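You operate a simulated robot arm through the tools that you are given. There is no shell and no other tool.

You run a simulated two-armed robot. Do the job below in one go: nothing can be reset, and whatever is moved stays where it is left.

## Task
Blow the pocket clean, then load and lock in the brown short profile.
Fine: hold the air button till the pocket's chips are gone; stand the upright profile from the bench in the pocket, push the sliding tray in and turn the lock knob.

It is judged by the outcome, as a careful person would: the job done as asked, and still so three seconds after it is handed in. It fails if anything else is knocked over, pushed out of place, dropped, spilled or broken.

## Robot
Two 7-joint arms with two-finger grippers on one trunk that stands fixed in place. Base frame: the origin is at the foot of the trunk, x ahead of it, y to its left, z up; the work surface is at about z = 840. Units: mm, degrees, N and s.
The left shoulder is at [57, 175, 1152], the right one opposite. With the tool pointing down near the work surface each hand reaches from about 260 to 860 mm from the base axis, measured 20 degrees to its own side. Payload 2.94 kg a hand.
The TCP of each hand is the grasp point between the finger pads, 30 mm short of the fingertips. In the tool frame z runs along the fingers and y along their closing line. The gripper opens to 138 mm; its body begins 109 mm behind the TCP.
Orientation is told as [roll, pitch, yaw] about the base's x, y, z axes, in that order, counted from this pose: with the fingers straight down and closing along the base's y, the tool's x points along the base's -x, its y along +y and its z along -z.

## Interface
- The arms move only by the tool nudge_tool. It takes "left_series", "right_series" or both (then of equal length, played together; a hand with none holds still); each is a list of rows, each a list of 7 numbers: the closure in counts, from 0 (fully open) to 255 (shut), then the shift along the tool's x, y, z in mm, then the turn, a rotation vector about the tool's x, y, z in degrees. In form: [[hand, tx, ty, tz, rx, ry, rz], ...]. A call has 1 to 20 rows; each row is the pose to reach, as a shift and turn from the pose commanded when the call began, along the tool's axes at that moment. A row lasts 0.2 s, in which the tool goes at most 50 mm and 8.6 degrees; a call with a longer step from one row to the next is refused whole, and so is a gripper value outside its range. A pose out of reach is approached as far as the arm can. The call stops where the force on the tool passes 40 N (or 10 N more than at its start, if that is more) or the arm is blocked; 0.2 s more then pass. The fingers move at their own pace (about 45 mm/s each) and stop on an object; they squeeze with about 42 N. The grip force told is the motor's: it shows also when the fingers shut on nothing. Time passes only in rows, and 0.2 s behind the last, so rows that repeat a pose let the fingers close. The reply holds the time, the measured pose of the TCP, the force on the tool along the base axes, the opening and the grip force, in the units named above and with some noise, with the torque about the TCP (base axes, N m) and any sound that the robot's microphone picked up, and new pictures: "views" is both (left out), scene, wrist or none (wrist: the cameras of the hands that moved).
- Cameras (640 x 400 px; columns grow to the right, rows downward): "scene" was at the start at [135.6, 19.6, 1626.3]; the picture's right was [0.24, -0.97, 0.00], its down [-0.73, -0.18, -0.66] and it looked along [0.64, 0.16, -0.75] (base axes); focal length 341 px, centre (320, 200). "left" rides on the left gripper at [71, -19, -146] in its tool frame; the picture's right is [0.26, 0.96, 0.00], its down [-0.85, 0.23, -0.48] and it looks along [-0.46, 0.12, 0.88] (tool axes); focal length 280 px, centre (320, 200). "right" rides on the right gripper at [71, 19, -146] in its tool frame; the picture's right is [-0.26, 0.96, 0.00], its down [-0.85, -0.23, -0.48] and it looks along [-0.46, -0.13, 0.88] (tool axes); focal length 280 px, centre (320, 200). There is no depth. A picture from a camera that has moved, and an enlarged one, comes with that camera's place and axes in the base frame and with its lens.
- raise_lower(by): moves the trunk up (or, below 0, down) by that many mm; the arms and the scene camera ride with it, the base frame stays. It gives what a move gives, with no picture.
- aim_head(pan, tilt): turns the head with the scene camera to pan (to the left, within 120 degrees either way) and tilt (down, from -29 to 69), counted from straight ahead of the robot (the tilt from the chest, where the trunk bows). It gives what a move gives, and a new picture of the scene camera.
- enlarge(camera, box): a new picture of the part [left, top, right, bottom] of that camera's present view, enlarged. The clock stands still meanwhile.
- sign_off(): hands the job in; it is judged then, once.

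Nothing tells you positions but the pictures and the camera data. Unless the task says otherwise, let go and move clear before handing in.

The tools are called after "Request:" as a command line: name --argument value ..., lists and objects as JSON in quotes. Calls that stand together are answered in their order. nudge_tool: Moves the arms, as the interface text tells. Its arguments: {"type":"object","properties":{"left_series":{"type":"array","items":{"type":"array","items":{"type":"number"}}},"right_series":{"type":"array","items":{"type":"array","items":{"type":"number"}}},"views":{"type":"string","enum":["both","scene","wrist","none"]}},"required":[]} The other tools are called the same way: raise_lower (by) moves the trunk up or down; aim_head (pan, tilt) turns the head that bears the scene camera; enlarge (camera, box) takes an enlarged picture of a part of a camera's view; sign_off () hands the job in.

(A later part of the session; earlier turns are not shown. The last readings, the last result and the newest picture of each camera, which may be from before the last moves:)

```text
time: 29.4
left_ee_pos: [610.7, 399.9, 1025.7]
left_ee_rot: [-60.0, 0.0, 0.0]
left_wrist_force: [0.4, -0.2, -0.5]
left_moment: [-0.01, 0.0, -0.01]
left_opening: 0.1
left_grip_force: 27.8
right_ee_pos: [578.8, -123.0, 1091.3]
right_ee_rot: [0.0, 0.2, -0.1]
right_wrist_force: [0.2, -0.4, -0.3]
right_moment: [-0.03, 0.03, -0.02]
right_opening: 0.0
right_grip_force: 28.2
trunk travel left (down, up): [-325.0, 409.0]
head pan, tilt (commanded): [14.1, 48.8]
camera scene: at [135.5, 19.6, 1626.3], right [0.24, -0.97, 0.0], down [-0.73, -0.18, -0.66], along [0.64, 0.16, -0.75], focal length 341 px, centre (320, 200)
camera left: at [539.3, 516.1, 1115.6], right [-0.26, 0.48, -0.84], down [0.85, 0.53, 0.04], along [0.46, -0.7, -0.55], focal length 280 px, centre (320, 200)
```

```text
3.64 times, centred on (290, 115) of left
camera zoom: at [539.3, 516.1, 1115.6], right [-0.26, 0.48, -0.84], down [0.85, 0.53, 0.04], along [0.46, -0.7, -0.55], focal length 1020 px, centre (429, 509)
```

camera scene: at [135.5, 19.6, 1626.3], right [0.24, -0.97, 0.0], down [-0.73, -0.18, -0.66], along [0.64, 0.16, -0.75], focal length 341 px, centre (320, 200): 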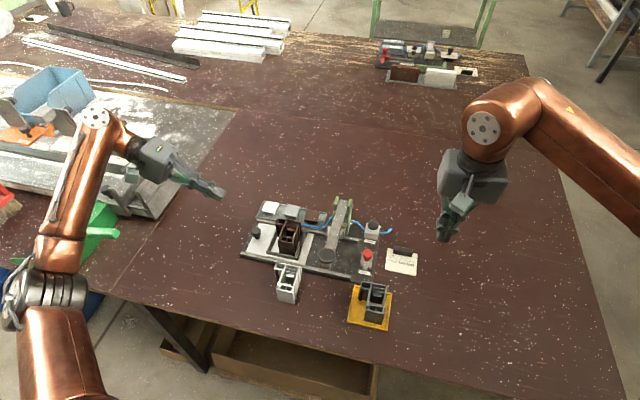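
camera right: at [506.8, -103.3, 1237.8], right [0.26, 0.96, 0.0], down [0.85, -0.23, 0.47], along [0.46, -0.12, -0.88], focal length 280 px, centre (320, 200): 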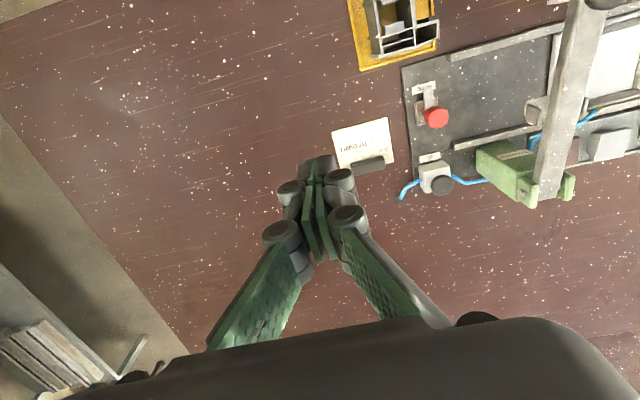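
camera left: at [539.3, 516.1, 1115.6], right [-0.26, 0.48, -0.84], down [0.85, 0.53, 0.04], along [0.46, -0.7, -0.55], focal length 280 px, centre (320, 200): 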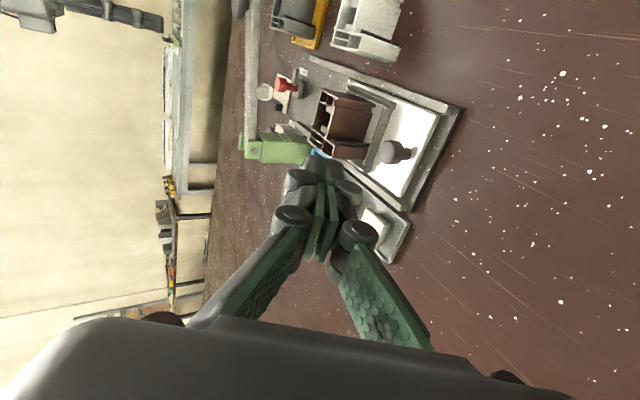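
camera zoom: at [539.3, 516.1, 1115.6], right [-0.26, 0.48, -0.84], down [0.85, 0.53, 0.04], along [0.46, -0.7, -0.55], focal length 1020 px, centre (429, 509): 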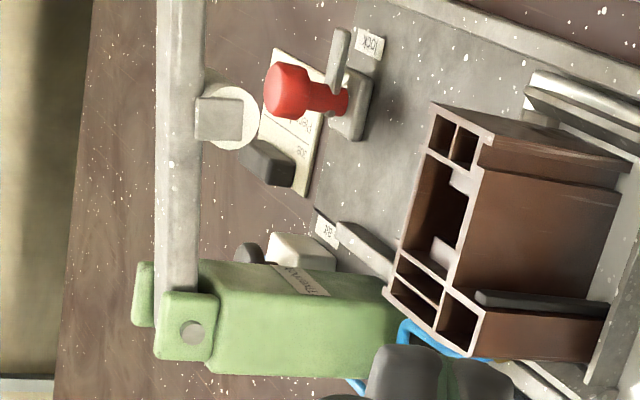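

The press head's underside is at about z 940, and the profile top at about 920, so there is roughly 20 mm of clearance. Rotating the left hand back upright.

Request:
nudge_tool --left_series '[[255, 0, 0, 0, -8, 0, 0], [255, 0, 0, 0, -16, 0, 0], [255, 0, 0, 0, -24, 0, 0], [255, 0, 0, 0, -32, 0, 0], [255, 0, 0, 0, -40, 0, 0], [255, 0, 0, 0, -48, 0, 0], [255, 0, 0, 0, -56, 0, 0], [255, 0, 0, 0, -60, 0, 0], [255, 0, 0, 0, -60, 0, 0]]' --views "none"

```text
time: 31.4
left_ee_pos: [609.9, 398.8, 1025.1]
left_ee_rot: [0.0, 0.1, 0.0]
left_wrist_force: [0.3, -0.5, -0.1]
left_moment: [0.01, 0.0, -0.04]
left_opening: 0.1
left_grip_force: 28.4
right_ee_pos: [578.1, -122.0, 1090.8]
right_ee_rot: [0.1, 0.1, 0.0]
right_wrist_force: [-0.7, -0.3, -0.4]
right_moment: [-0.02, 0.0, 0.03]
right_opening: 0.1
right_grip_force: 28.7
trunk travel left (down, up): [-325.0, 409.0]
head pan, tilt (commanded): [14.1, 48.8]
```

Upright again. Descending beside the tray handle (handle at about (613, 315)), fingertips to z≈869.

Request:
nudge_tool --left_series '[[255, -3, -10, 25, 0, 0, 0], [255, -3, -20, 55, 0, 0, 0], [255, -3, -31, 85, 0, 0, 0], [255, -3, -31, 110, 0, 0, 0], [255, -3, -31, 126, 0, 0, 0], [255, -3, -31, 126, 0, 0, 0]]' --views "both"

Request:
enlarge --camera "left" --box '[130, 60, 390, 260]'

Request:
enlarge --camera "scene" --box '[220, 180, 340, 280]'

```text
time: 32.8
left_ee_pos: [613.7, 367.6, 898.9]
left_ee_rot: [0.1, 0.0, -0.1]
left_wrist_force: [0.2, 0.0, -0.4]
left_moment: [-0.01, -0.04, 0.01]
left_opening: 0.1
left_grip_force: 28.8
right_ee_pos: [577.1, -123.7, 1091.7]
right_ee_rot: [0.0, 0.0, 0.0]
right_wrist_force: [-0.6, -0.4, -0.3]
right_moment: [0.0, -0.02, -0.01]
right_opening: 0.1
right_grip_force: 27.9
trunk travel left (down, up): [-325.0, 409.0]
head pan, tilt (commanded): [14.1, 48.8]
camera scene: at [135.4, 19.4, 1626.3], right [0.24, -0.97, 0.0], down [-0.73, -0.18, -0.66], along [0.64, 0.16, -0.75], focal length 341 px, centre (320, 200)
camera left: at [542.7, 348.3, 1045.6], right [-0.26, 0.96, 0.0], down [0.85, 0.23, 0.48], along [0.46, 0.12, -0.88], focal length 280 px, centre (320, 200)
```

scene: 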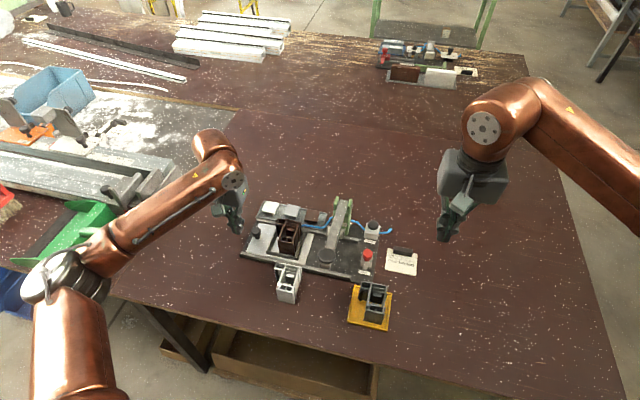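
left: 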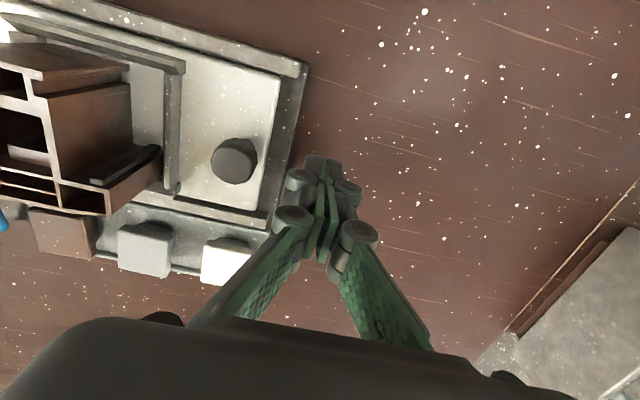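

```text
2.00 times, centred on (260, 160) of left
camera zoom: at [542.7, 348.3, 1045.6], right [-0.26, 0.96, 0.0], down [0.85, 0.23, 0.48], along [0.46, 0.12, -0.88], focal length 561 px, centre (440, 280)
```

zoom: 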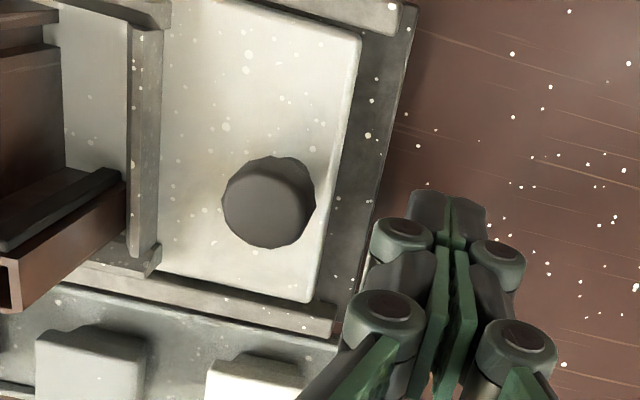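

```text
4.00 times, centred on (280, 230) of scene
camera zoom: at [135.4, 19.4, 1626.3], right [0.24, -0.97, 0.0], down [-0.73, -0.18, -0.66], along [0.64, 0.16, -0.75], focal length 1364 px, centre (480, 80)
```

zoom: 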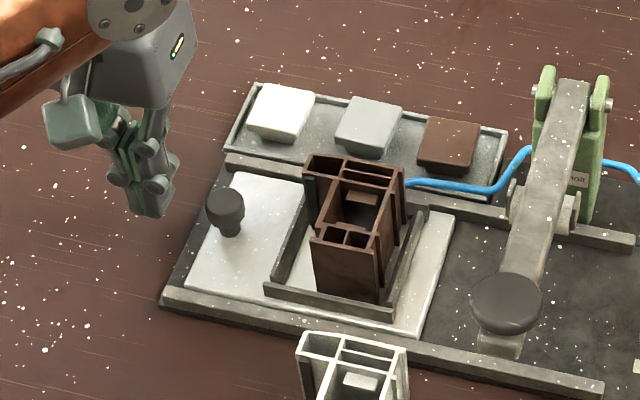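

The hand is beside the handle. I'll push slowly in −y, first making contact and moving the tray about 30 mm.

Request:
nudge_tool --left_series '[[255, 1, -10, 0, 0, 0, 0], [255, 1, -18, 0, 0, 0, 0], [255, 1, -22, 0, 0, 0, 0], [255, 1, -25, 0, 0, 0, 0], [255, 1, -28, 0, 0, 0, 0], [255, 1, -31, 0, 0, 0, 0], [255, 1, -35, 0, 0, 0, 0], [255, 1, -40, 0, 0, 0, 0], [255, 1, -45, 0, 0, 0, 0], [255, 1, -50, 0, 0, 0, 0]]' --views "both"

Request:
enlarge --camera "scene" --box '[220, 180, 340, 280]'

```text
time: 35.0
left_ee_pos: [611.9, 318.4, 899.4]
left_ee_rot: [0.0, 0.1, -0.1]
left_wrist_force: [0.2, 1.2, 0.3]
left_moment: [0.01, -0.01, 0.01]
left_opening: 0.0
left_grip_force: 28.8
right_ee_pos: [577.3, -122.3, 1090.9]
right_ee_rot: [0.1, 0.1, 0.0]
right_wrist_force: [0.1, -0.1, 0.5]
right_moment: [0.0, 0.01, -0.02]
right_opening: 0.1
right_grip_force: 28.0
trunk travel left (down, up): [-325.0, 409.0]
head pan, tilt (commanded): [14.1, 48.8]
camera scene: at [135.6, 19.4, 1626.3], right [0.24, -0.97, 0.0], down [-0.73, -0.18, -0.66], along [0.64, 0.16, -0.75], focal length 341 px, centre (320, 200)
camera left: at [541.3, 298.9, 1046.3], right [-0.26, 0.96, 0.0], down [0.85, 0.23, 0.48], along [0.46, 0.12, -0.88], focal length 280 px, centre (320, 200)
```

scene: 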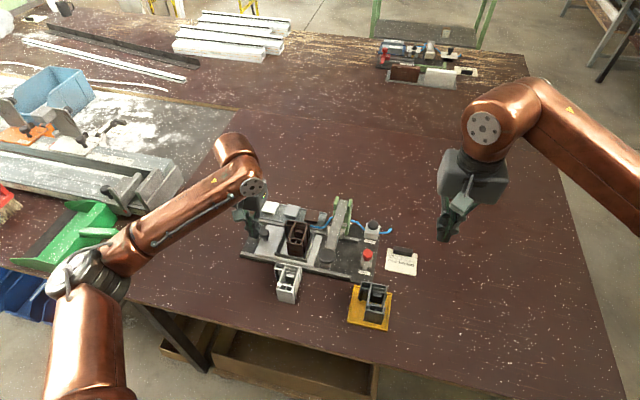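
left: 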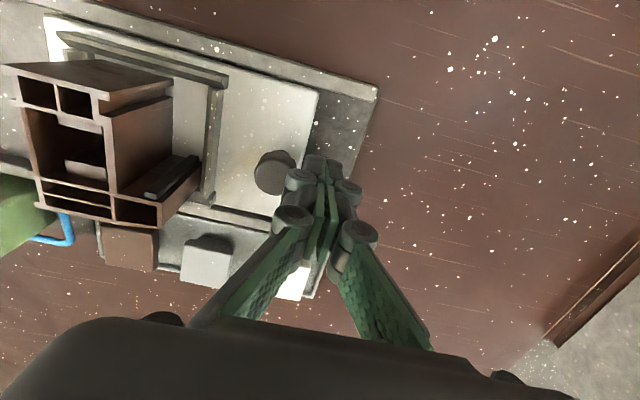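

```text
4.00 times, centred on (280, 230) of scene
camera zoom: at [135.6, 19.4, 1626.3], right [0.24, -0.97, 0.0], down [-0.73, -0.18, -0.66], along [0.64, 0.16, -0.75], focal length 1364 px, centre (480, 80)
```

zoom: 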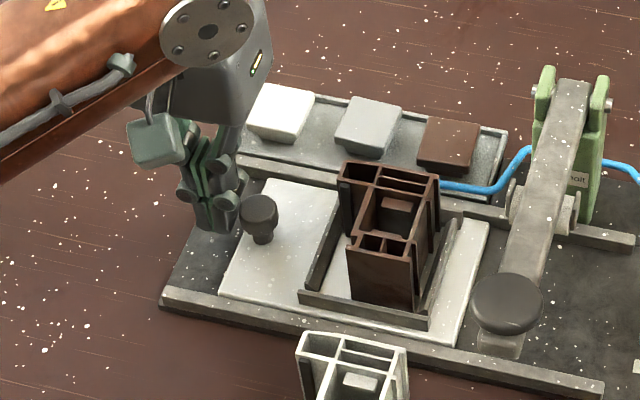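

The tray slides easily (about 1 N) and the profile rides with it. Continuing slowly for another 60 mm.

Request:
nudge_tool --left_series '[[255, 0, -3, 0, 0, 0, 0], [255, 0, -7, 0, 0, 0, 0], [255, 0, -12, 0, 0, 0, 0], [255, 0, -17, 0, 0, 0, 0], [255, 0, -22, 0, 0, 0, 0], [255, 0, -27, 0, 0, 0, 0], [255, 0, -32, 0, 0, 0, 0], [255, 0, -37, 0, 0, 0, 0], [255, 0, -42, 0, 0, 0, 0], [255, 0, -47, 0, 0, 0, 0], [255, 0, -52, 0, 0, 0, 0], [255, 0, -57, 0, 0, 0, 0], [255, 0, -60, 0, 0, 0, 0]]' --views "both"

Request:
enlarge --camera "scene" --box '[240, 180, 400, 290]'

Request:
enlarge --camera "right" --box '[400, 0, 640, 220]'

```text
time: 37.8
left_ee_pos: [612.0, 259.9, 898.7]
left_ee_rot: [0.0, 0.0, 0.0]
left_wrist_force: [-1.0, 0.7, 1.4]
left_moment: [0.02, 0.0, -0.01]
left_opening: 0.0
left_grip_force: 28.4
right_ee_pos: [577.5, -123.3, 1091.4]
right_ee_rot: [0.1, 0.1, 0.0]
right_wrist_force: [0.0, 1.1, -0.5]
right_moment: [-0.02, -0.01, 0.03]
right_opening: 0.0
right_grip_force: 28.4
trunk travel left (down, up): [-325.0, 409.0]
head pan, tilt (commanded): [14.1, 48.8]
camera scene: at [135.6, 19.4, 1626.3], right [0.24, -0.97, 0.0], down [-0.73, -0.18, -0.66], along [0.64, 0.16, -0.75], focal length 341 px, centre (320, 200)
camera left: at [541.7, 240.0, 1046.2], right [-0.26, 0.97, 0.0], down [0.85, 0.23, 0.48], along [0.46, 0.12, -0.88], focal length 280 px, centre (320, 200)
```

scene: 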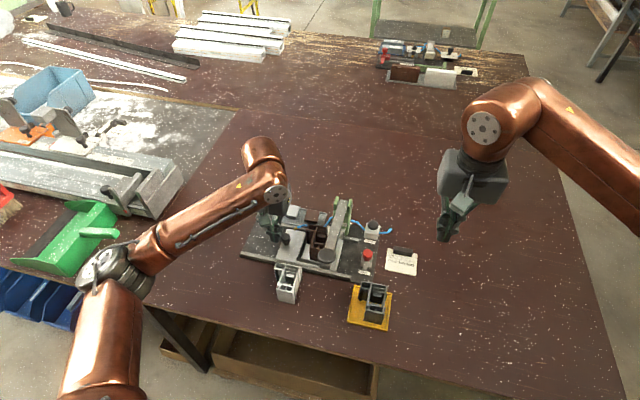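
left: 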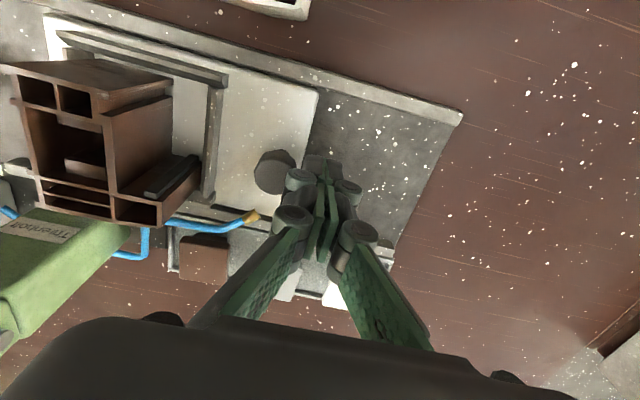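

```text
3.64 times, centred on (320, 235) of scene
camera zoom: at [135.6, 19.4, 1626.3], right [0.24, -0.97, 0.0], down [-0.73, -0.18, -0.66], along [0.64, 0.16, -0.75], focal length 1240 px, centre (320, 73)
```

zoom: 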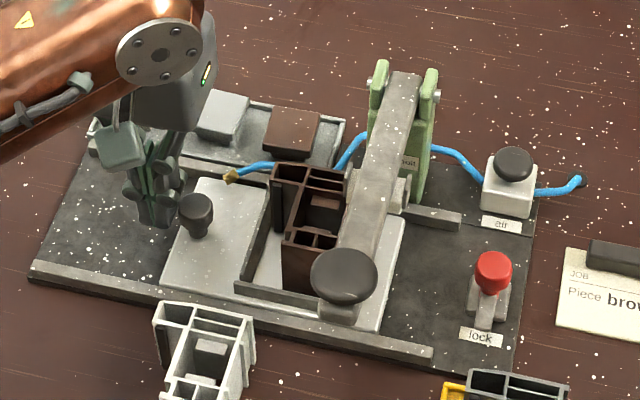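

```text
1.82 times, centred on (520, 110) of right
camera zoom: at [506.6, -104.1, 1238.1], right [0.26, 0.96, 0.0], down [0.85, -0.23, 0.47], along [0.46, -0.12, -0.88], focal length 510 px, centre (-44, 364)
```

zoom: 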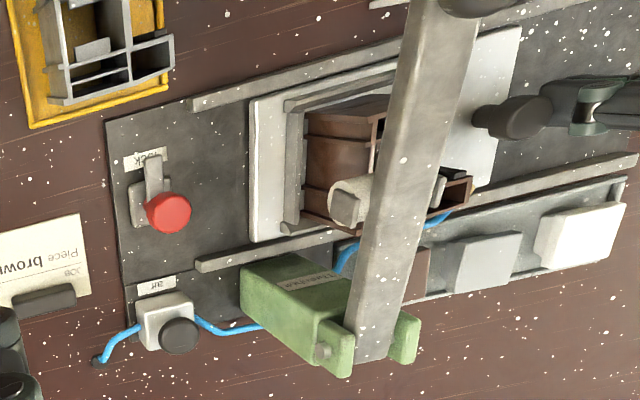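

Profile is passing under the lever with no contact. Pushing another 40 mm.

Request:
nudge_tool --left_series '[[255, 0, -3, 0, 0, 0, 0], [255, 0, -7, 0, 0, 0, 0], [255, 0, -12, 0, 0, 0, 0], [255, 0, -17, 0, 0, 0, 0], [255, 0, -22, 0, 0, 0, 0], [255, 0, -27, 0, 0, 0, 0], [255, 0, -31, 0, 0, 0, 0], [255, 0, -35, 0, 0, 0, 0], [255, 0, -38, 0, 0, 0, 0]]' --views "both"

Request:
enlarge --camera "scene" --box '[240, 180, 400, 290]'

Request:
enlarge --camera "right" --box '[400, 0, 640, 220]'

```text
time: 39.8
left_ee_pos: [612.3, 220.1, 899.4]
left_ee_rot: [-0.1, 0.0, -0.1]
left_wrist_force: [-0.4, 0.2, 1.0]
left_moment: [0.02, -0.01, -0.01]
left_opening: 0.0
left_grip_force: 28.2
right_ee_pos: [578.4, -121.5, 1090.2]
right_ee_rot: [0.1, 0.1, 0.1]
right_wrist_force: [0.4, -0.3, 0.5]
right_moment: [0.01, -0.03, -0.02]
right_opening: 0.0
right_grip_force: 28.4
trunk travel left (down, up): [-325.0, 409.0]
head pan, tilt (commanded): [14.1, 48.8]
camera scene: at [135.5, 19.3, 1626.3], right [0.24, -0.97, 0.0], down [-0.73, -0.18, -0.66], along [0.64, 0.16, -0.75], focal length 341 px, centre (320, 200)
camera left: at [541.6, 200.1, 1046.5], right [-0.26, 0.97, 0.0], down [0.85, 0.23, 0.48], along [0.46, 0.12, -0.88], focal length 280 px, centre (320, 200)
```

scene: 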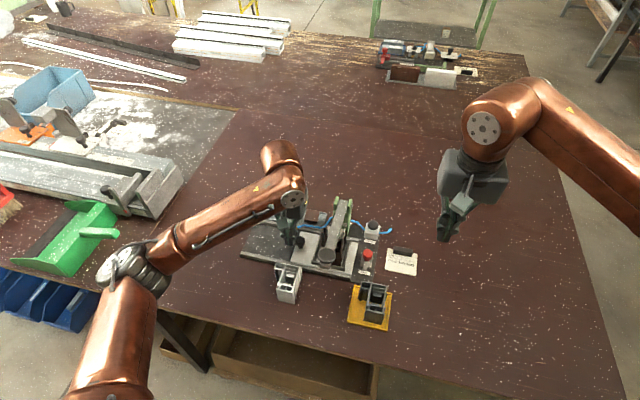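
left: 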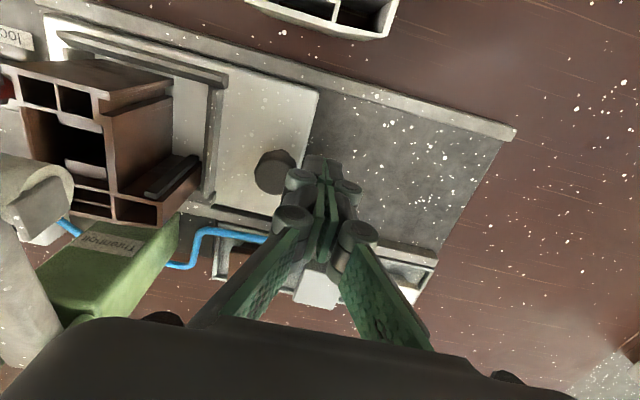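

```text
3.64 times, centred on (320, 235) of scene
camera zoom: at [135.5, 19.3, 1626.3], right [0.24, -0.97, 0.0], down [-0.73, -0.18, -0.66], along [0.64, 0.16, -0.75], focal length 1240 px, centre (320, 73)
```

zoom: 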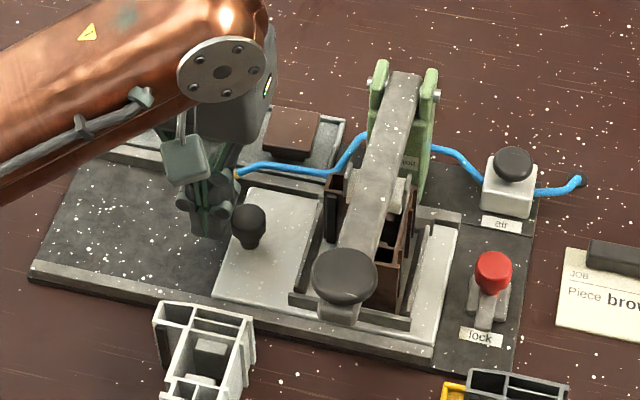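

```text
1.82 times, centred on (520, 110) of right
camera zoom: at [506.5, -104.2, 1238.1], right [0.26, 0.96, 0.0], down [0.85, -0.23, 0.47], along [0.46, -0.12, -0.88], focal length 510 px, centre (-44, 364)
```

zoom: 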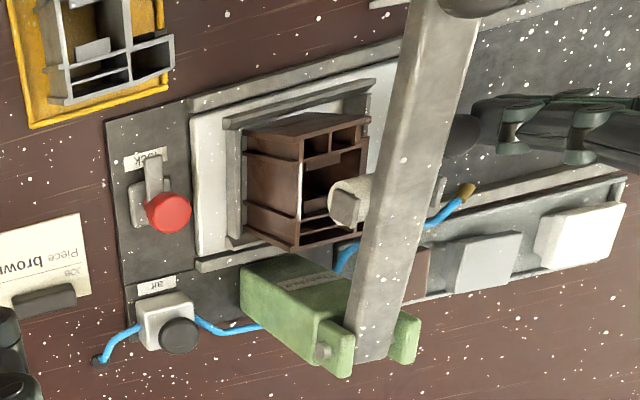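

Nearly in; the tray's edge is close to the lock's base. Continuing with small steps until it meets its stop.

Request:
nudge_tool --left_series '[[255, 0, -3, 0, 0, 0, 0], [255, 0, -6, 0, 0, 0, 0], [255, 0, -9, 0, 0, 0, 0], [255, 0, -11, 0, 0, 0, 0], [255, 0, -11, 0, 0, 0, 0]]' --views "both"

Request:
enlarge --camera "scene" --box '[270, 190, 400, 290]'

Request:
enlarge --camera "right" --box '[400, 20, 600, 200]'

```text
time: 41.0
left_ee_pos: [613.0, 212.8, 899.9]
left_ee_rot: [0.0, 0.0, 0.1]
left_wrist_force: [-3.0, 9.9, 1.6]
left_moment: [0.08, 0.01, -0.05]
left_opening: 0.0
left_grip_force: 28.0
right_ee_pos: [577.4, -121.9, 1092.2]
right_ee_rot: [0.0, 0.1, 0.0]
right_wrist_force: [-0.5, 0.2, 0.6]
right_moment: [-0.02, 0.01, 0.0]
right_opening: 0.0
right_grip_force: 28.6
trunk travel left (down, up): [-325.0, 409.0]
head pan, tilt (commanded): [14.1, 48.8]
camera scene: at [135.1, 20.9, 1626.3], right [0.24, -0.97, 0.0], down [-0.73, -0.18, -0.66], along [0.64, 0.16, -0.75], focal length 341 px, centre (320, 200)
camera left: at [541.9, 192.1, 1046.2], right [-0.26, 0.96, 0.0], down [0.85, 0.23, 0.48], along [0.46, 0.13, -0.88], focal length 280 px, centre (320, 200)
```

scene: 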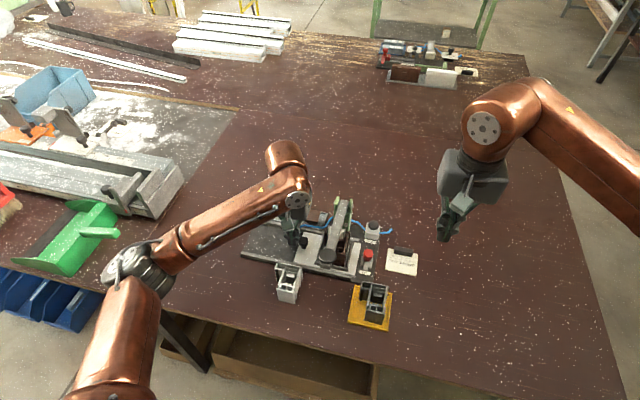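
left: 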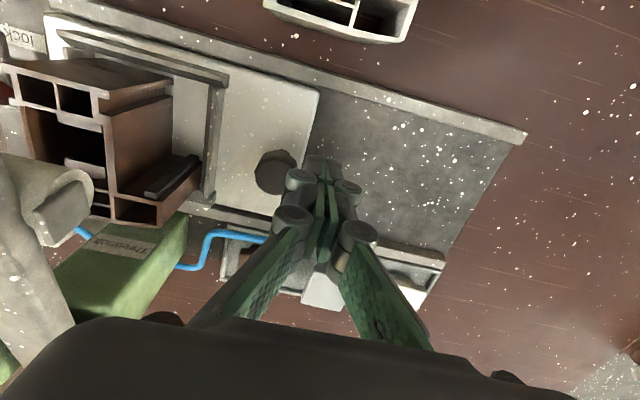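

```text
4.00 times, centred on (335, 240) of scene
camera zoom: at [135.1, 20.9, 1626.3], right [0.24, -0.97, 0.0], down [-0.73, -0.18, -0.66], along [0.64, 0.16, -0.75], focal length 1364 px, centre (260, 40)
```

zoom: 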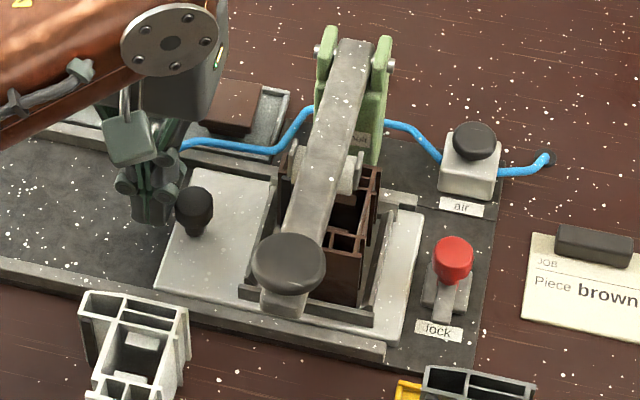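

```text
2.22 times, centred on (500, 110) of right
camera zoom: at [506.3, -102.7, 1238.3], right [0.26, 0.97, 0.0], down [0.85, -0.23, 0.48], along [0.46, -0.12, -0.88], focal length 623 px, centre (-80, 400)
```

zoom: 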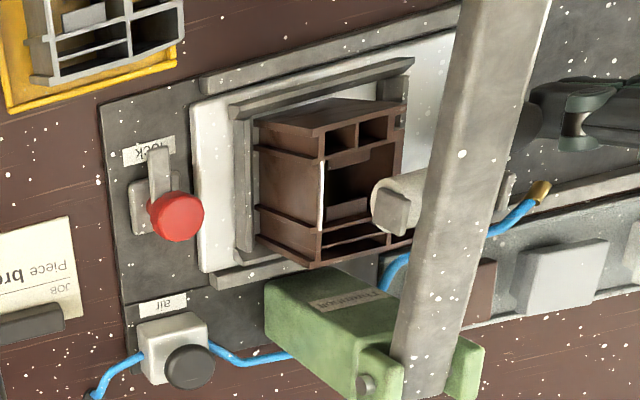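

The tray has reached its stop (10 N reaction, pocket now centred under the press). I'll leave the left hand there as a backstop for now and bring the right hand above the red lock knob at (611, 14), turned 45° so the fingers straddle the knob clear of the latch bar and profile.

Request:
nudge_tool --right_series '[[163, 0, 0, 0, 0, 0, -7.5], [163, 0, 15, 5, 0, 0, -15], [163, -5, 40, 15, 0, 0, -22.5], [163, -12, 65, 30, 0, 0, -30], [163, -20, 90, 45, 0, 0, -37.5], [163, -28, 115, 60, 0, 0, -45], [163, -33, 136.5, 71, 0, 0, -45], [163, -33, 136.5, 71, 0, 0, -45], [163, -33, 136.5, 71, 0, 0, -45]]' --views "both"

Request:
enlarge --camera "right" --box '[220, 60, 440, 240]'

Request:
enlarge --camera "scene" --box '[280, 170, 420, 290]'

```text
time: 43.0
left_ee_pos: [614.4, 211.4, 900.3]
left_ee_rot: [-0.1, 0.0, 0.2]
left_wrist_force: [-3.0, 17.0, 3.6]
left_moment: [0.08, 0.03, -0.04]
left_opening: 0.0
left_grip_force: 28.5
right_ee_pos: [610.4, 13.7, 1019.9]
right_ee_rot: [0.0, 0.0, 45.0]
right_wrist_force: [-0.2, 0.7, -0.3]
right_moment: [0.02, 0.01, 0.01]
right_opening: 49.9
right_grip_force: 0.1
trunk travel left (down, up): [-325.0, 409.0]
head pan, tilt (commanded): [14.1, 48.8]
camera scene: at [135.2, 22.3, 1626.3], right [0.24, -0.97, 0.0], down [-0.73, -0.18, -0.66], along [0.64, 0.16, -0.75], focal length 341 px, centre (320, 200)
camera right: at [545.3, -23.4, 1168.2], right [-0.5, 0.87, 0.0], down [0.76, 0.44, 0.48], along [0.41, 0.24, -0.88], focal length 280 px, centre (320, 200)
```

scene: 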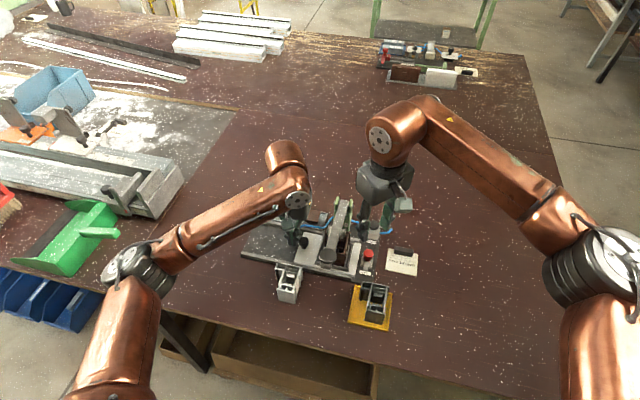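
right: 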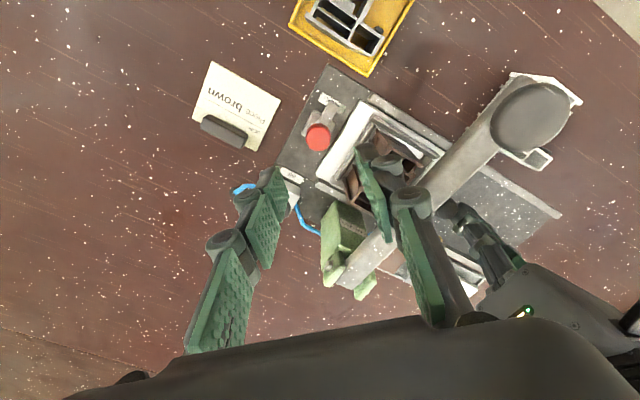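

```text
2.22 times, centred on (330, 150) of right
camera zoom: at [545.3, -23.4, 1168.2], right [-0.5, 0.87, 0.0], down [0.76, 0.44, 0.48], along [0.41, 0.24, -0.88], focal length 623 px, centre (298, 311)
```

zoom: 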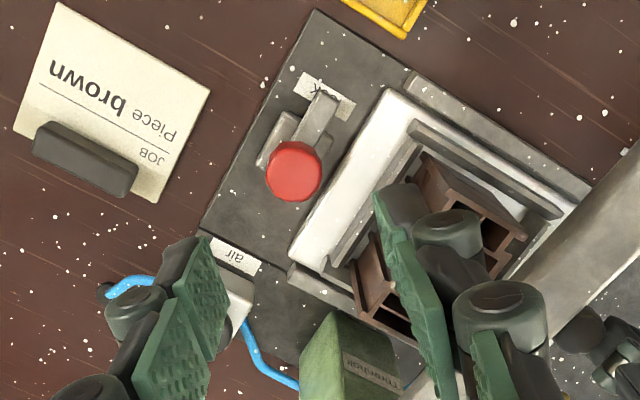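

```text
3.33 times, centred on (350, 230) of scene
camera zoom: at [135.2, 22.3, 1626.3], right [0.24, -0.97, 0.0], down [-0.73, -0.18, -0.66], along [0.64, 0.16, -0.75], focal length 1137 px, centre (220, 100)
```

zoom: 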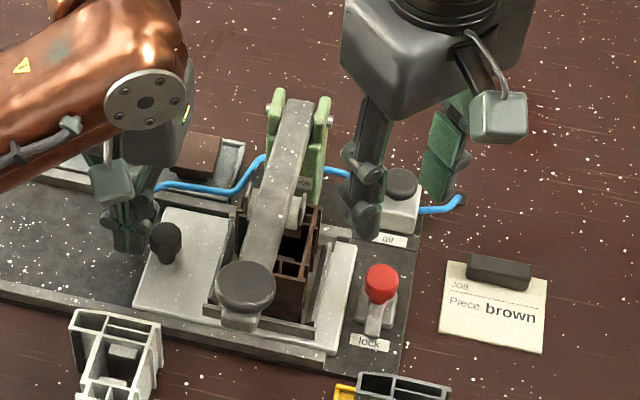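

Right hand is over the lock; triangulating several views puts the knob nearer (615, 14.5) with its body around z 877–891. I'll shift a few mm and descend to just above it for a closer look, while easing the left hand's push.

Request:
nudge_tool --right_series '[[163, -3.5, -2.1, 15, 0, 0, 0], [163, -3.5, -2.1, 35, 0, 0, 0], [163, -3.5, -2.1, 55, 0, 0, 0], [163, -3.5, -2.1, 70, 0, 0, 0], [163, -3.5, -2.1, 80, 0, 0, 0], [163, -3.5, -2.1, 80, 0, 0, 0]]' --left_series '[[255, 0, 1, 0, 0, 0, 0], [255, 0, 2, 0, 0, 0, 0], [255, 0, 2, 0, 0, 0, 0], [255, 0, 2, 0, 0, 0, 0], [255, 0, 2, 0, 0, 0, 0], [255, 0, 2, 0, 0, 0, 0]]' --views "both"

Request:
enlarge --camera "right" --box '[220, 60, 440, 240]'

Request:
enlarge --camera "scene" --box '[320, 190, 420, 280]'

```text
time: 44.4
left_ee_pos: [613.3, 212.1, 899.9]
left_ee_rot: [0.0, 0.0, 0.0]
left_wrist_force: [1.3, 8.1, 1.4]
left_moment: [0.05, -0.01, 0.0]
left_opening: 0.1
left_grip_force: 28.6
right_ee_pos: [615.3, 13.8, 941.6]
right_ee_rot: [0.1, 0.0, 45.1]
right_wrist_force: [0.4, 0.0, -0.4]
right_moment: [-0.03, 0.02, 0.0]
right_opening: 49.7
right_grip_force: 0.1
trunk travel left (down, up): [-325.0, 409.0]
head pan, tilt (commanded): [14.1, 48.8]
camera scene: at [135.7, 21.0, 1626.3], right [0.24, -0.97, 0.0], down [-0.73, -0.18, -0.66], along [0.64, 0.16, -0.75], focal length 341 px, centre (320, 200)
camera right: at [550.7, -23.1, 1087.5], right [-0.5, 0.87, 0.0], down [0.76, 0.44, 0.48], along [0.41, 0.24, -0.88], focal length 280 px, centre (320, 200)
camera left: at [541.5, 192.7, 1046.2], right [-0.26, 0.97, 0.0], down [0.85, 0.23, 0.48], along [0.46, 0.12, -0.88], focal length 280 px, centre (320, 200)
```

scene: 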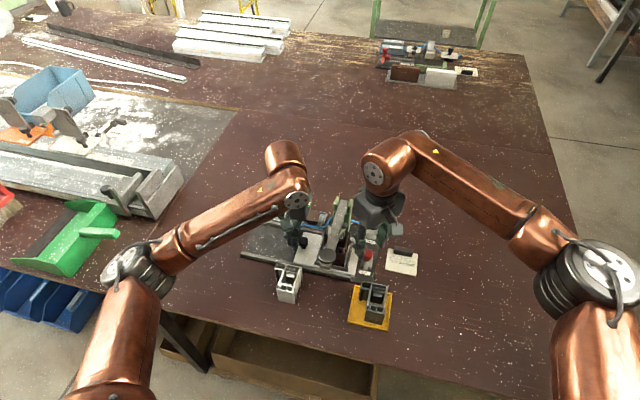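
right: 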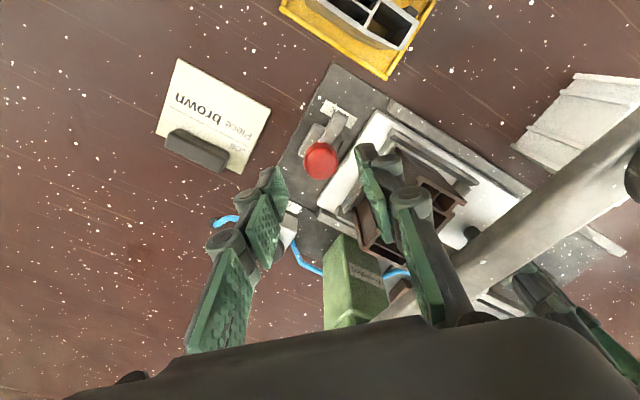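
left: 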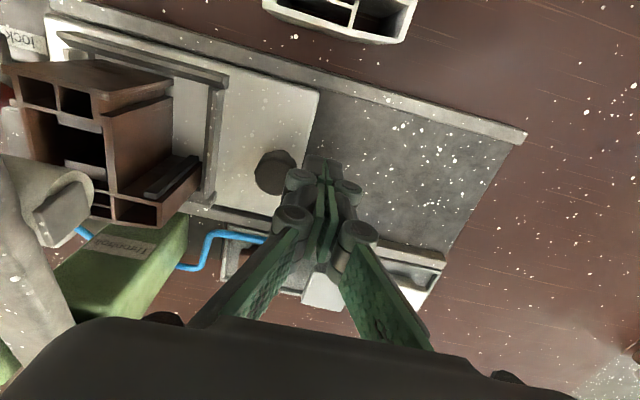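

```text
2.22 times, centred on (330, 150) of right
camera zoom: at [550.7, -23.1, 1087.5], right [-0.5, 0.87, 0.0], down [0.76, 0.44, 0.48], along [0.41, 0.24, -0.88], focal length 623 px, centre (298, 311)
```

zoom: 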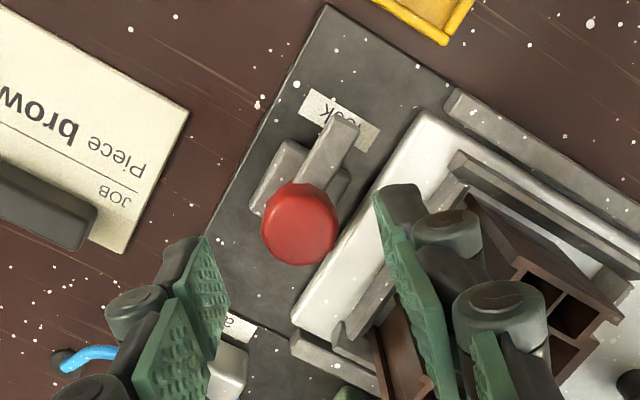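

```text
4.44 times, centred on (370, 235) of scene
camera zoom: at [135.7, 21.0, 1626.3], right [0.24, -0.97, 0.0], down [-0.73, -0.18, -0.66], along [0.64, 0.16, -0.75], focal length 1516 px, centre (98, 44)
```

zoom: 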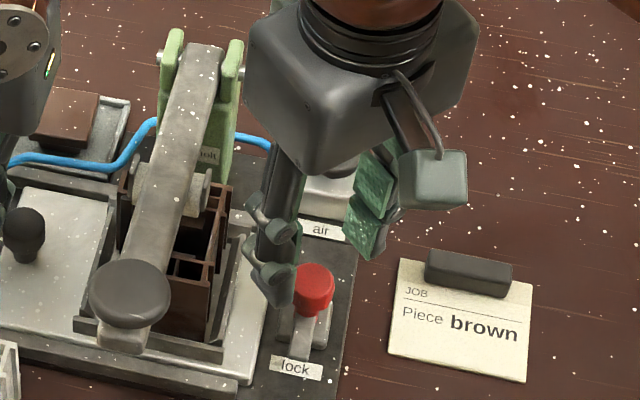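

The hand is well centred over the knob (615, 14). Lowering so the fingertips straddle the red knob (tips to z≈875).

Request:
nudge_tool --right_series '[[163, 0, 0, 8, 0, 0, 0], [163, 0, 0, 16, 0, 0, 0], [163, 0, 0, 24, 0, 0, 0], [163, 0, 0, 31, 0, 0, 0], [163, 0, 0, 36, 0, 0, 0], [163, 0, 0, 36, 0, 0, 0]]' --views "both"

Request:
enlarge --camera "right" --box '[220, 80, 440, 260]'

Request:
enlarge --camera "scene" --box '[330, 210, 400, 280]'

Request:
enlarge --camera "left" --box '[0, 0, 240, 220]'

```text
time: 45.8
left_ee_pos: [613.3, 212.6, 900.4]
left_ee_rot: [-0.1, 0.0, 0.0]
left_wrist_force: [-1.2, 5.5, 0.5]
left_moment: [0.02, 0.0, -0.02]
left_opening: 0.0
left_grip_force: 28.9
right_ee_pos: [615.9, 13.2, 905.1]
right_ee_rot: [0.1, 0.0, 45.0]
right_wrist_force: [-0.4, -0.1, 0.6]
right_moment: [-0.03, 0.02, -0.01]
right_opening: 49.7
right_grip_force: 0.2
trunk travel left (down, up): [-325.0, 409.0]
head pan, tilt (commanded): [14.1, 48.8]
camera scene: at [135.5, 20.6, 1626.3], right [0.24, -0.97, 0.0], down [-0.73, -0.18, -0.66], along [0.64, 0.16, -0.75], focal length 341 px, centre (320, 200)
camera right: at [551.1, -23.0, 1052.0], right [-0.5, 0.87, 0.0], down [0.76, 0.44, 0.48], along [0.41, 0.24, -0.88], focal length 280 px, centre (320, 200)
```

scene: 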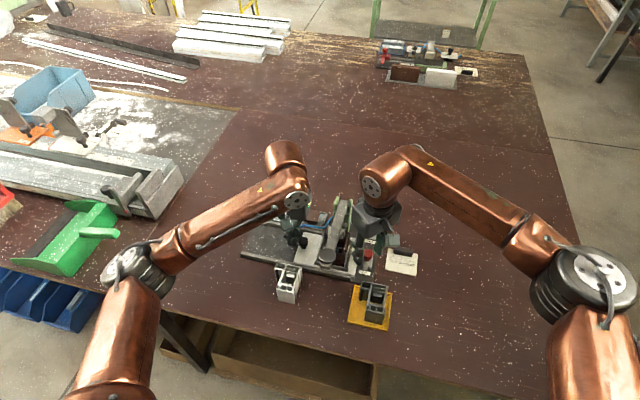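
right: 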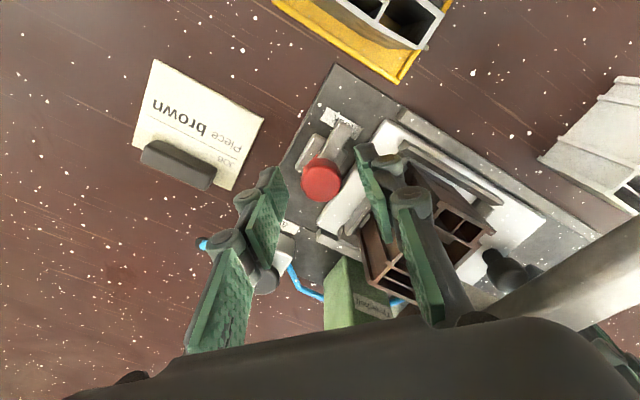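

```text
2.22 times, centred on (330, 170) of right
camera zoom: at [551.1, -23.0, 1052.0], right [-0.5, 0.87, 0.0], down [0.76, 0.44, 0.48], along [0.41, 0.24, -0.88], focal length 623 px, centre (298, 267)
```

zoom: 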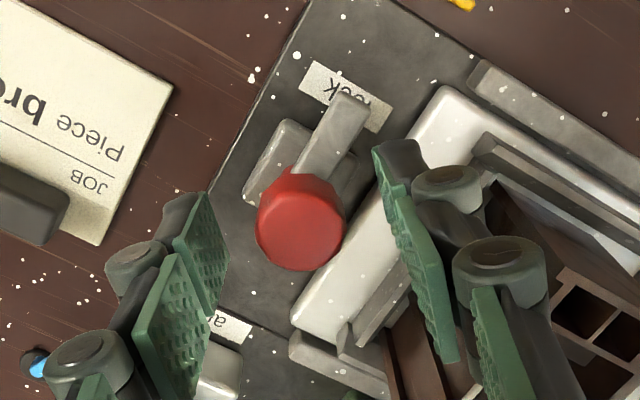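

```text
5.71 times, centred on (365, 245) of scene
camera zoom: at [135.5, 20.6, 1626.3], right [0.24, -0.97, 0.0], down [-0.73, -0.18, -0.66], along [0.64, 0.16, -0.75], focal length 1948 px, centre (63, -57)
```

zoom: 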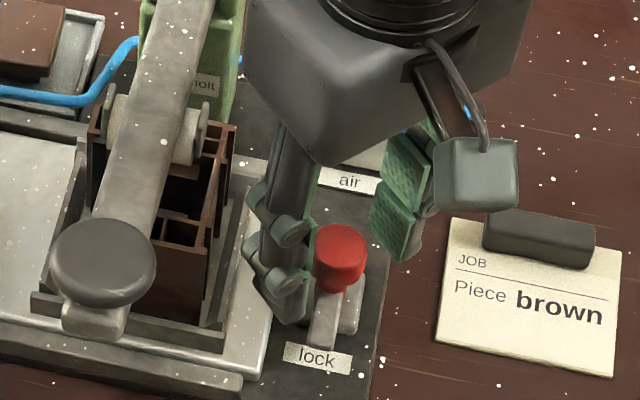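

```text
1.82 times, centred on (120, 110) of left
camera zoom: at [541.4, 192.7, 1046.2], right [-0.26, 0.96, 0.0], down [0.85, 0.23, 0.48], along [0.46, 0.12, -0.88], focal length 510 px, centre (684, 364)
```

zoom: 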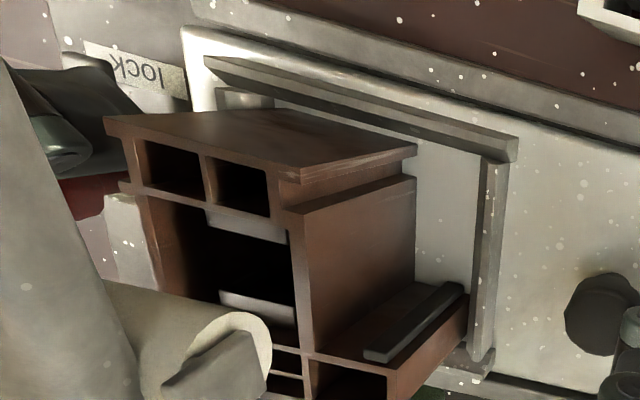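

The knob is between the pads. Closing on it.

Request:
nudge_tool --right_series '[[190, 0, 0, 0, 0, 0, 0], [230, 0, 0, 0, 0, 0, 0], [255, 0, 0, 0, 0, 0, 0], [255, 0, 0, 0, 0, 0, 0], [255, 0, 0, 0, 0, 0, 0]]' --views "wrist"

Request:
enlarge --camera "right" --box '[220, 80, 440, 260]'

Request:
enlarge --camera "scene" --box '[330, 210, 400, 280]'

```text
time: 47.0
left_ee_pos: [612.2, 212.3, 899.0]
left_ee_rot: [-0.1, -0.1, -0.1]
left_wrist_force: [-0.5, 2.4, 0.4]
left_moment: [0.07, -0.01, 0.0]
left_opening: 0.0
left_grip_force: 28.8
right_ee_pos: [614.1, 14.6, 905.8]
right_ee_rot: [0.1, 0.0, 45.1]
right_wrist_force: [-3.7, 2.7, -2.4]
right_moment: [0.07, 0.09, 0.01]
right_opening: 24.5
right_grip_force: 45.1
trunk travel left (down, up): [-325.0, 409.0]
head pan, tilt (commanded): [14.1, 48.8]
camera right: at [550.8, -22.6, 1052.1], right [-0.5, 0.87, 0.0], down [0.76, 0.44, 0.48], along [0.41, 0.24, -0.88], focal length 280 px, centre (320, 200)
```

right: 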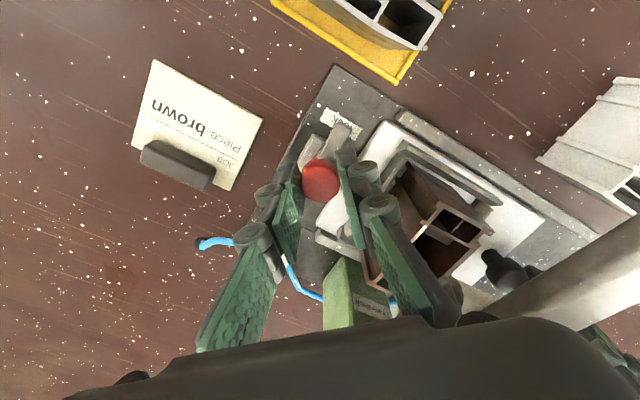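

```text
2.22 times, centred on (330, 170) of right
camera zoom: at [550.8, -22.6, 1052.1], right [-0.5, 0.87, 0.0], down [0.76, 0.44, 0.48], along [0.41, 0.24, -0.88], focal length 623 px, centre (298, 267)
```

zoom: 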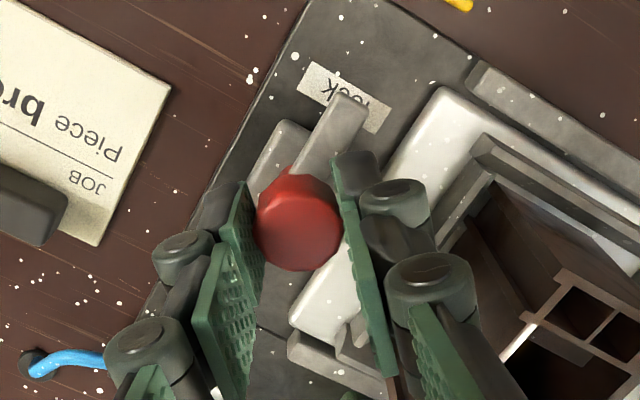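

```text
5.71 times, centred on (365, 245) of scene
camera zoom: at [135.4, 20.8, 1626.3], right [0.24, -0.97, 0.0], down [-0.73, -0.18, -0.66], along [0.64, 0.16, -0.75], focal length 1948 px, centre (63, -57)
```

zoom: 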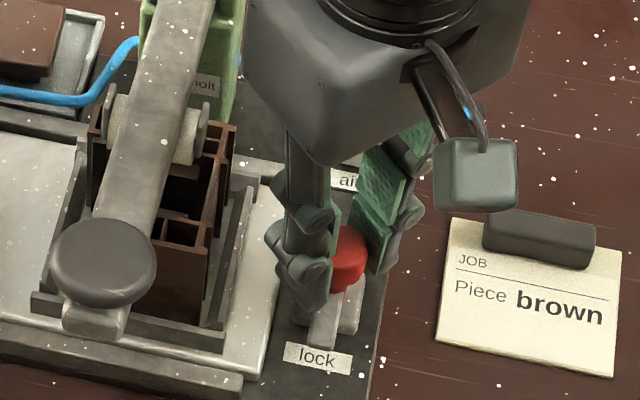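

The knob is gripped (24.5 mm, 45 N). I'll turn it clockwise (seen from above) 15° as a test, so the latch bar swings toward the tray.

Request:
nudge_tool --right_series '[[255, 0, 0, 0, 0, 0, 5], [255, 0, 0, 0, 0, 0, 10], [255, 0, 0, 0, 0, 0, 15], [255, 0, 0, 0, 0, 0, 15]]' --views "wrist"

Request:
enlarge --camera "right" --box '[220, 80, 440, 260]'

Request:
enlarge --camera "scene" --box '[330, 210, 400, 280]'

```text
time: 48.0
left_ee_pos: [613.1, 212.3, 900.3]
left_ee_rot: [-0.1, -0.1, 0.0]
left_wrist_force: [-0.1, 3.7, 1.0]
left_moment: [-0.02, -0.01, -0.01]
left_opening: 0.4
left_grip_force: 28.8
right_ee_pos: [615.2, 14.5, 905.6]
right_ee_rot: [0.0, 0.1, 30.0]
right_wrist_force: [-6.7, 4.1, -3.0]
right_moment: [0.26, -0.12, 0.02]
right_opening: 25.0
right_grip_force: 44.8
trunk travel left (down, up): [-325.0, 409.0]
head pan, tilt (commanded): [14.1, 48.8]
camera right: at [543.4, -4.7, 1052.1], right [-0.26, 0.97, 0.0], down [0.85, 0.22, 0.47], along [0.46, 0.12, -0.88], focal length 280 px, centre (320, 200)
```

right: 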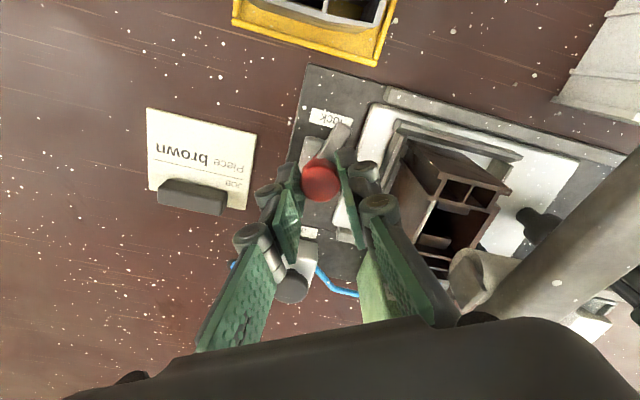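

```text
2.22 times, centred on (330, 170) of right
camera zoom: at [543.4, -4.7, 1052.1], right [-0.26, 0.97, 0.0], down [0.85, 0.22, 0.47], along [0.46, 0.12, -0.88], focal length 623 px, centre (298, 267)
```

zoom: 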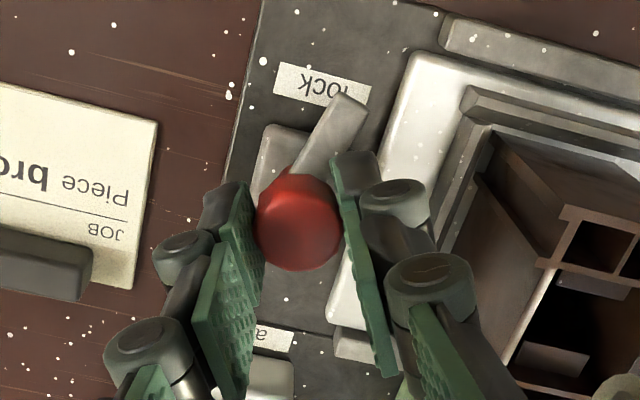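

```text
5.71 times, centred on (365, 245) of scene
camera zoom: at [135.2, 21.0, 1626.3], right [0.24, -0.97, 0.0], down [-0.73, -0.18, -0.66], along [0.64, 0.16, -0.75], focal length 1948 px, centre (63, -57)
```

zoom: 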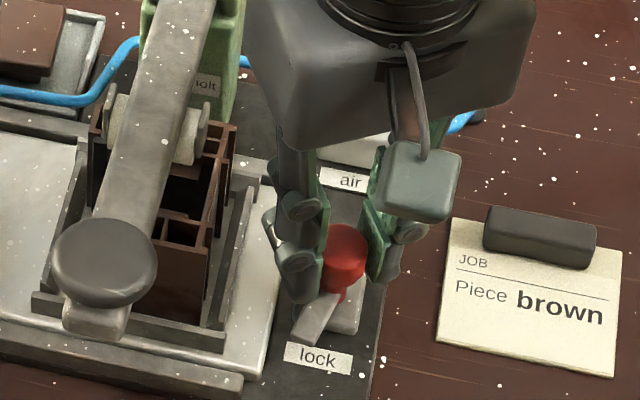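

The bar turns with the knob toward the tray. Continuing the turn by 40° more.

Request:
nudge_tool --right_series '[[255, 0, 0, 0, 0, 0, 7], [255, 0, 0, 0, 0, 0, 14], [255, 0, 0, 0, 0, 0, 21], [255, 0, 0, 0, 0, 0, 28], [255, 0, 0, 0, 0, 0, 35], [255, 0, 0, 0, 0, 0, 40], [255, 0, 0, 0, 0, 0, 40]]' --views "wrist"

Request:
enlarge --camera "right" --box '[220, 80, 440, 260]'

Request:
enlarge --camera "scene" --box '[320, 190, 400, 280]'

```text
time: 49.6
left_ee_pos: [611.8, 212.6, 899.1]
left_ee_rot: [-0.1, 0.0, 0.1]
left_wrist_force: [-0.7, 1.3, 1.2]
left_moment: [-0.02, -0.03, 0.02]
left_opening: 0.0
left_grip_force: 28.4
right_ee_pos: [613.0, 14.6, 905.0]
right_ee_rot: [0.0, 0.1, -10.0]
right_wrist_force: [-5.5, 11.1, -2.8]
right_moment: [0.33, 0.12, 0.0]
right_opening: 24.8
right_grip_force: 45.0
trunk travel left (down, up): [-325.0, 409.0]
head pan, tilt (commanded): [14.1, 48.8]
camera right: at [547.8, 45.7, 1052.2], right [0.43, 0.9, 0.0], down [0.8, -0.38, 0.47], along [0.43, -0.2, -0.88], focal length 280 px, centre (320, 200)
```

right: 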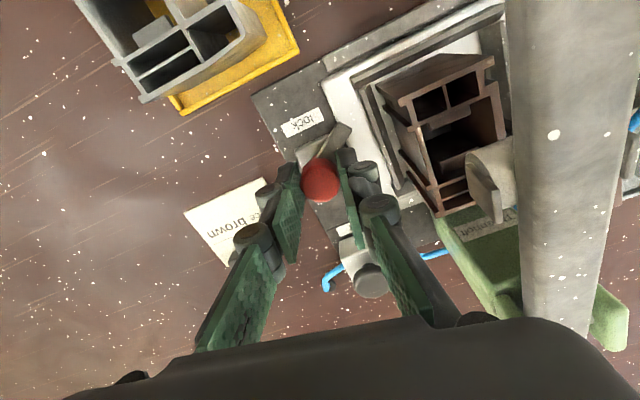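

```text
2.22 times, centred on (330, 170) of right
camera zoom: at [547.8, 45.7, 1052.2], right [0.43, 0.9, 0.0], down [0.8, -0.38, 0.47], along [0.43, -0.2, -0.88], focal length 623 px, centre (298, 267)
```

zoom: 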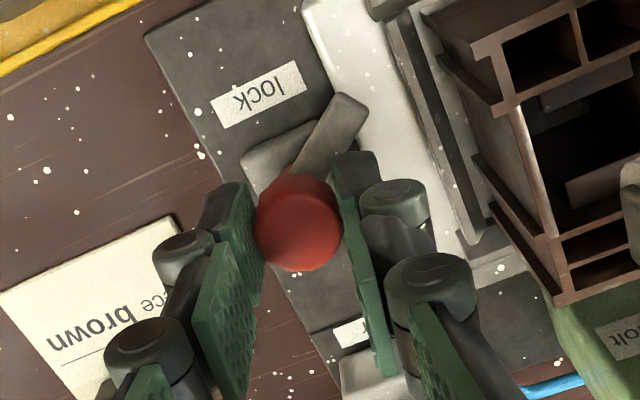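

```text
4.44 times, centred on (360, 235) of scene
camera zoom: at [135.3, 22.0, 1626.3], right [0.24, -0.97, 0.0], down [-0.73, -0.18, -0.66], along [0.64, 0.16, -0.75], focal length 1516 px, centre (142, 44)
```

zoom: 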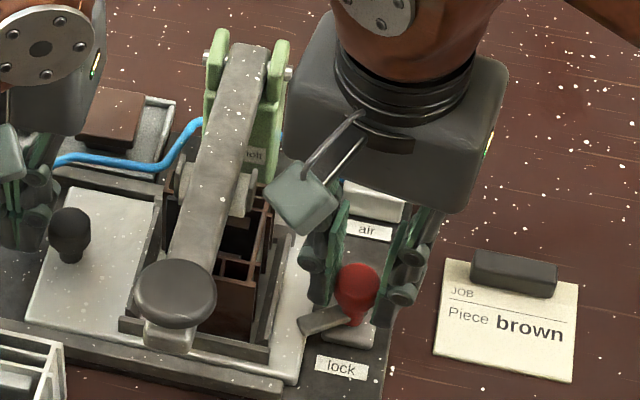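

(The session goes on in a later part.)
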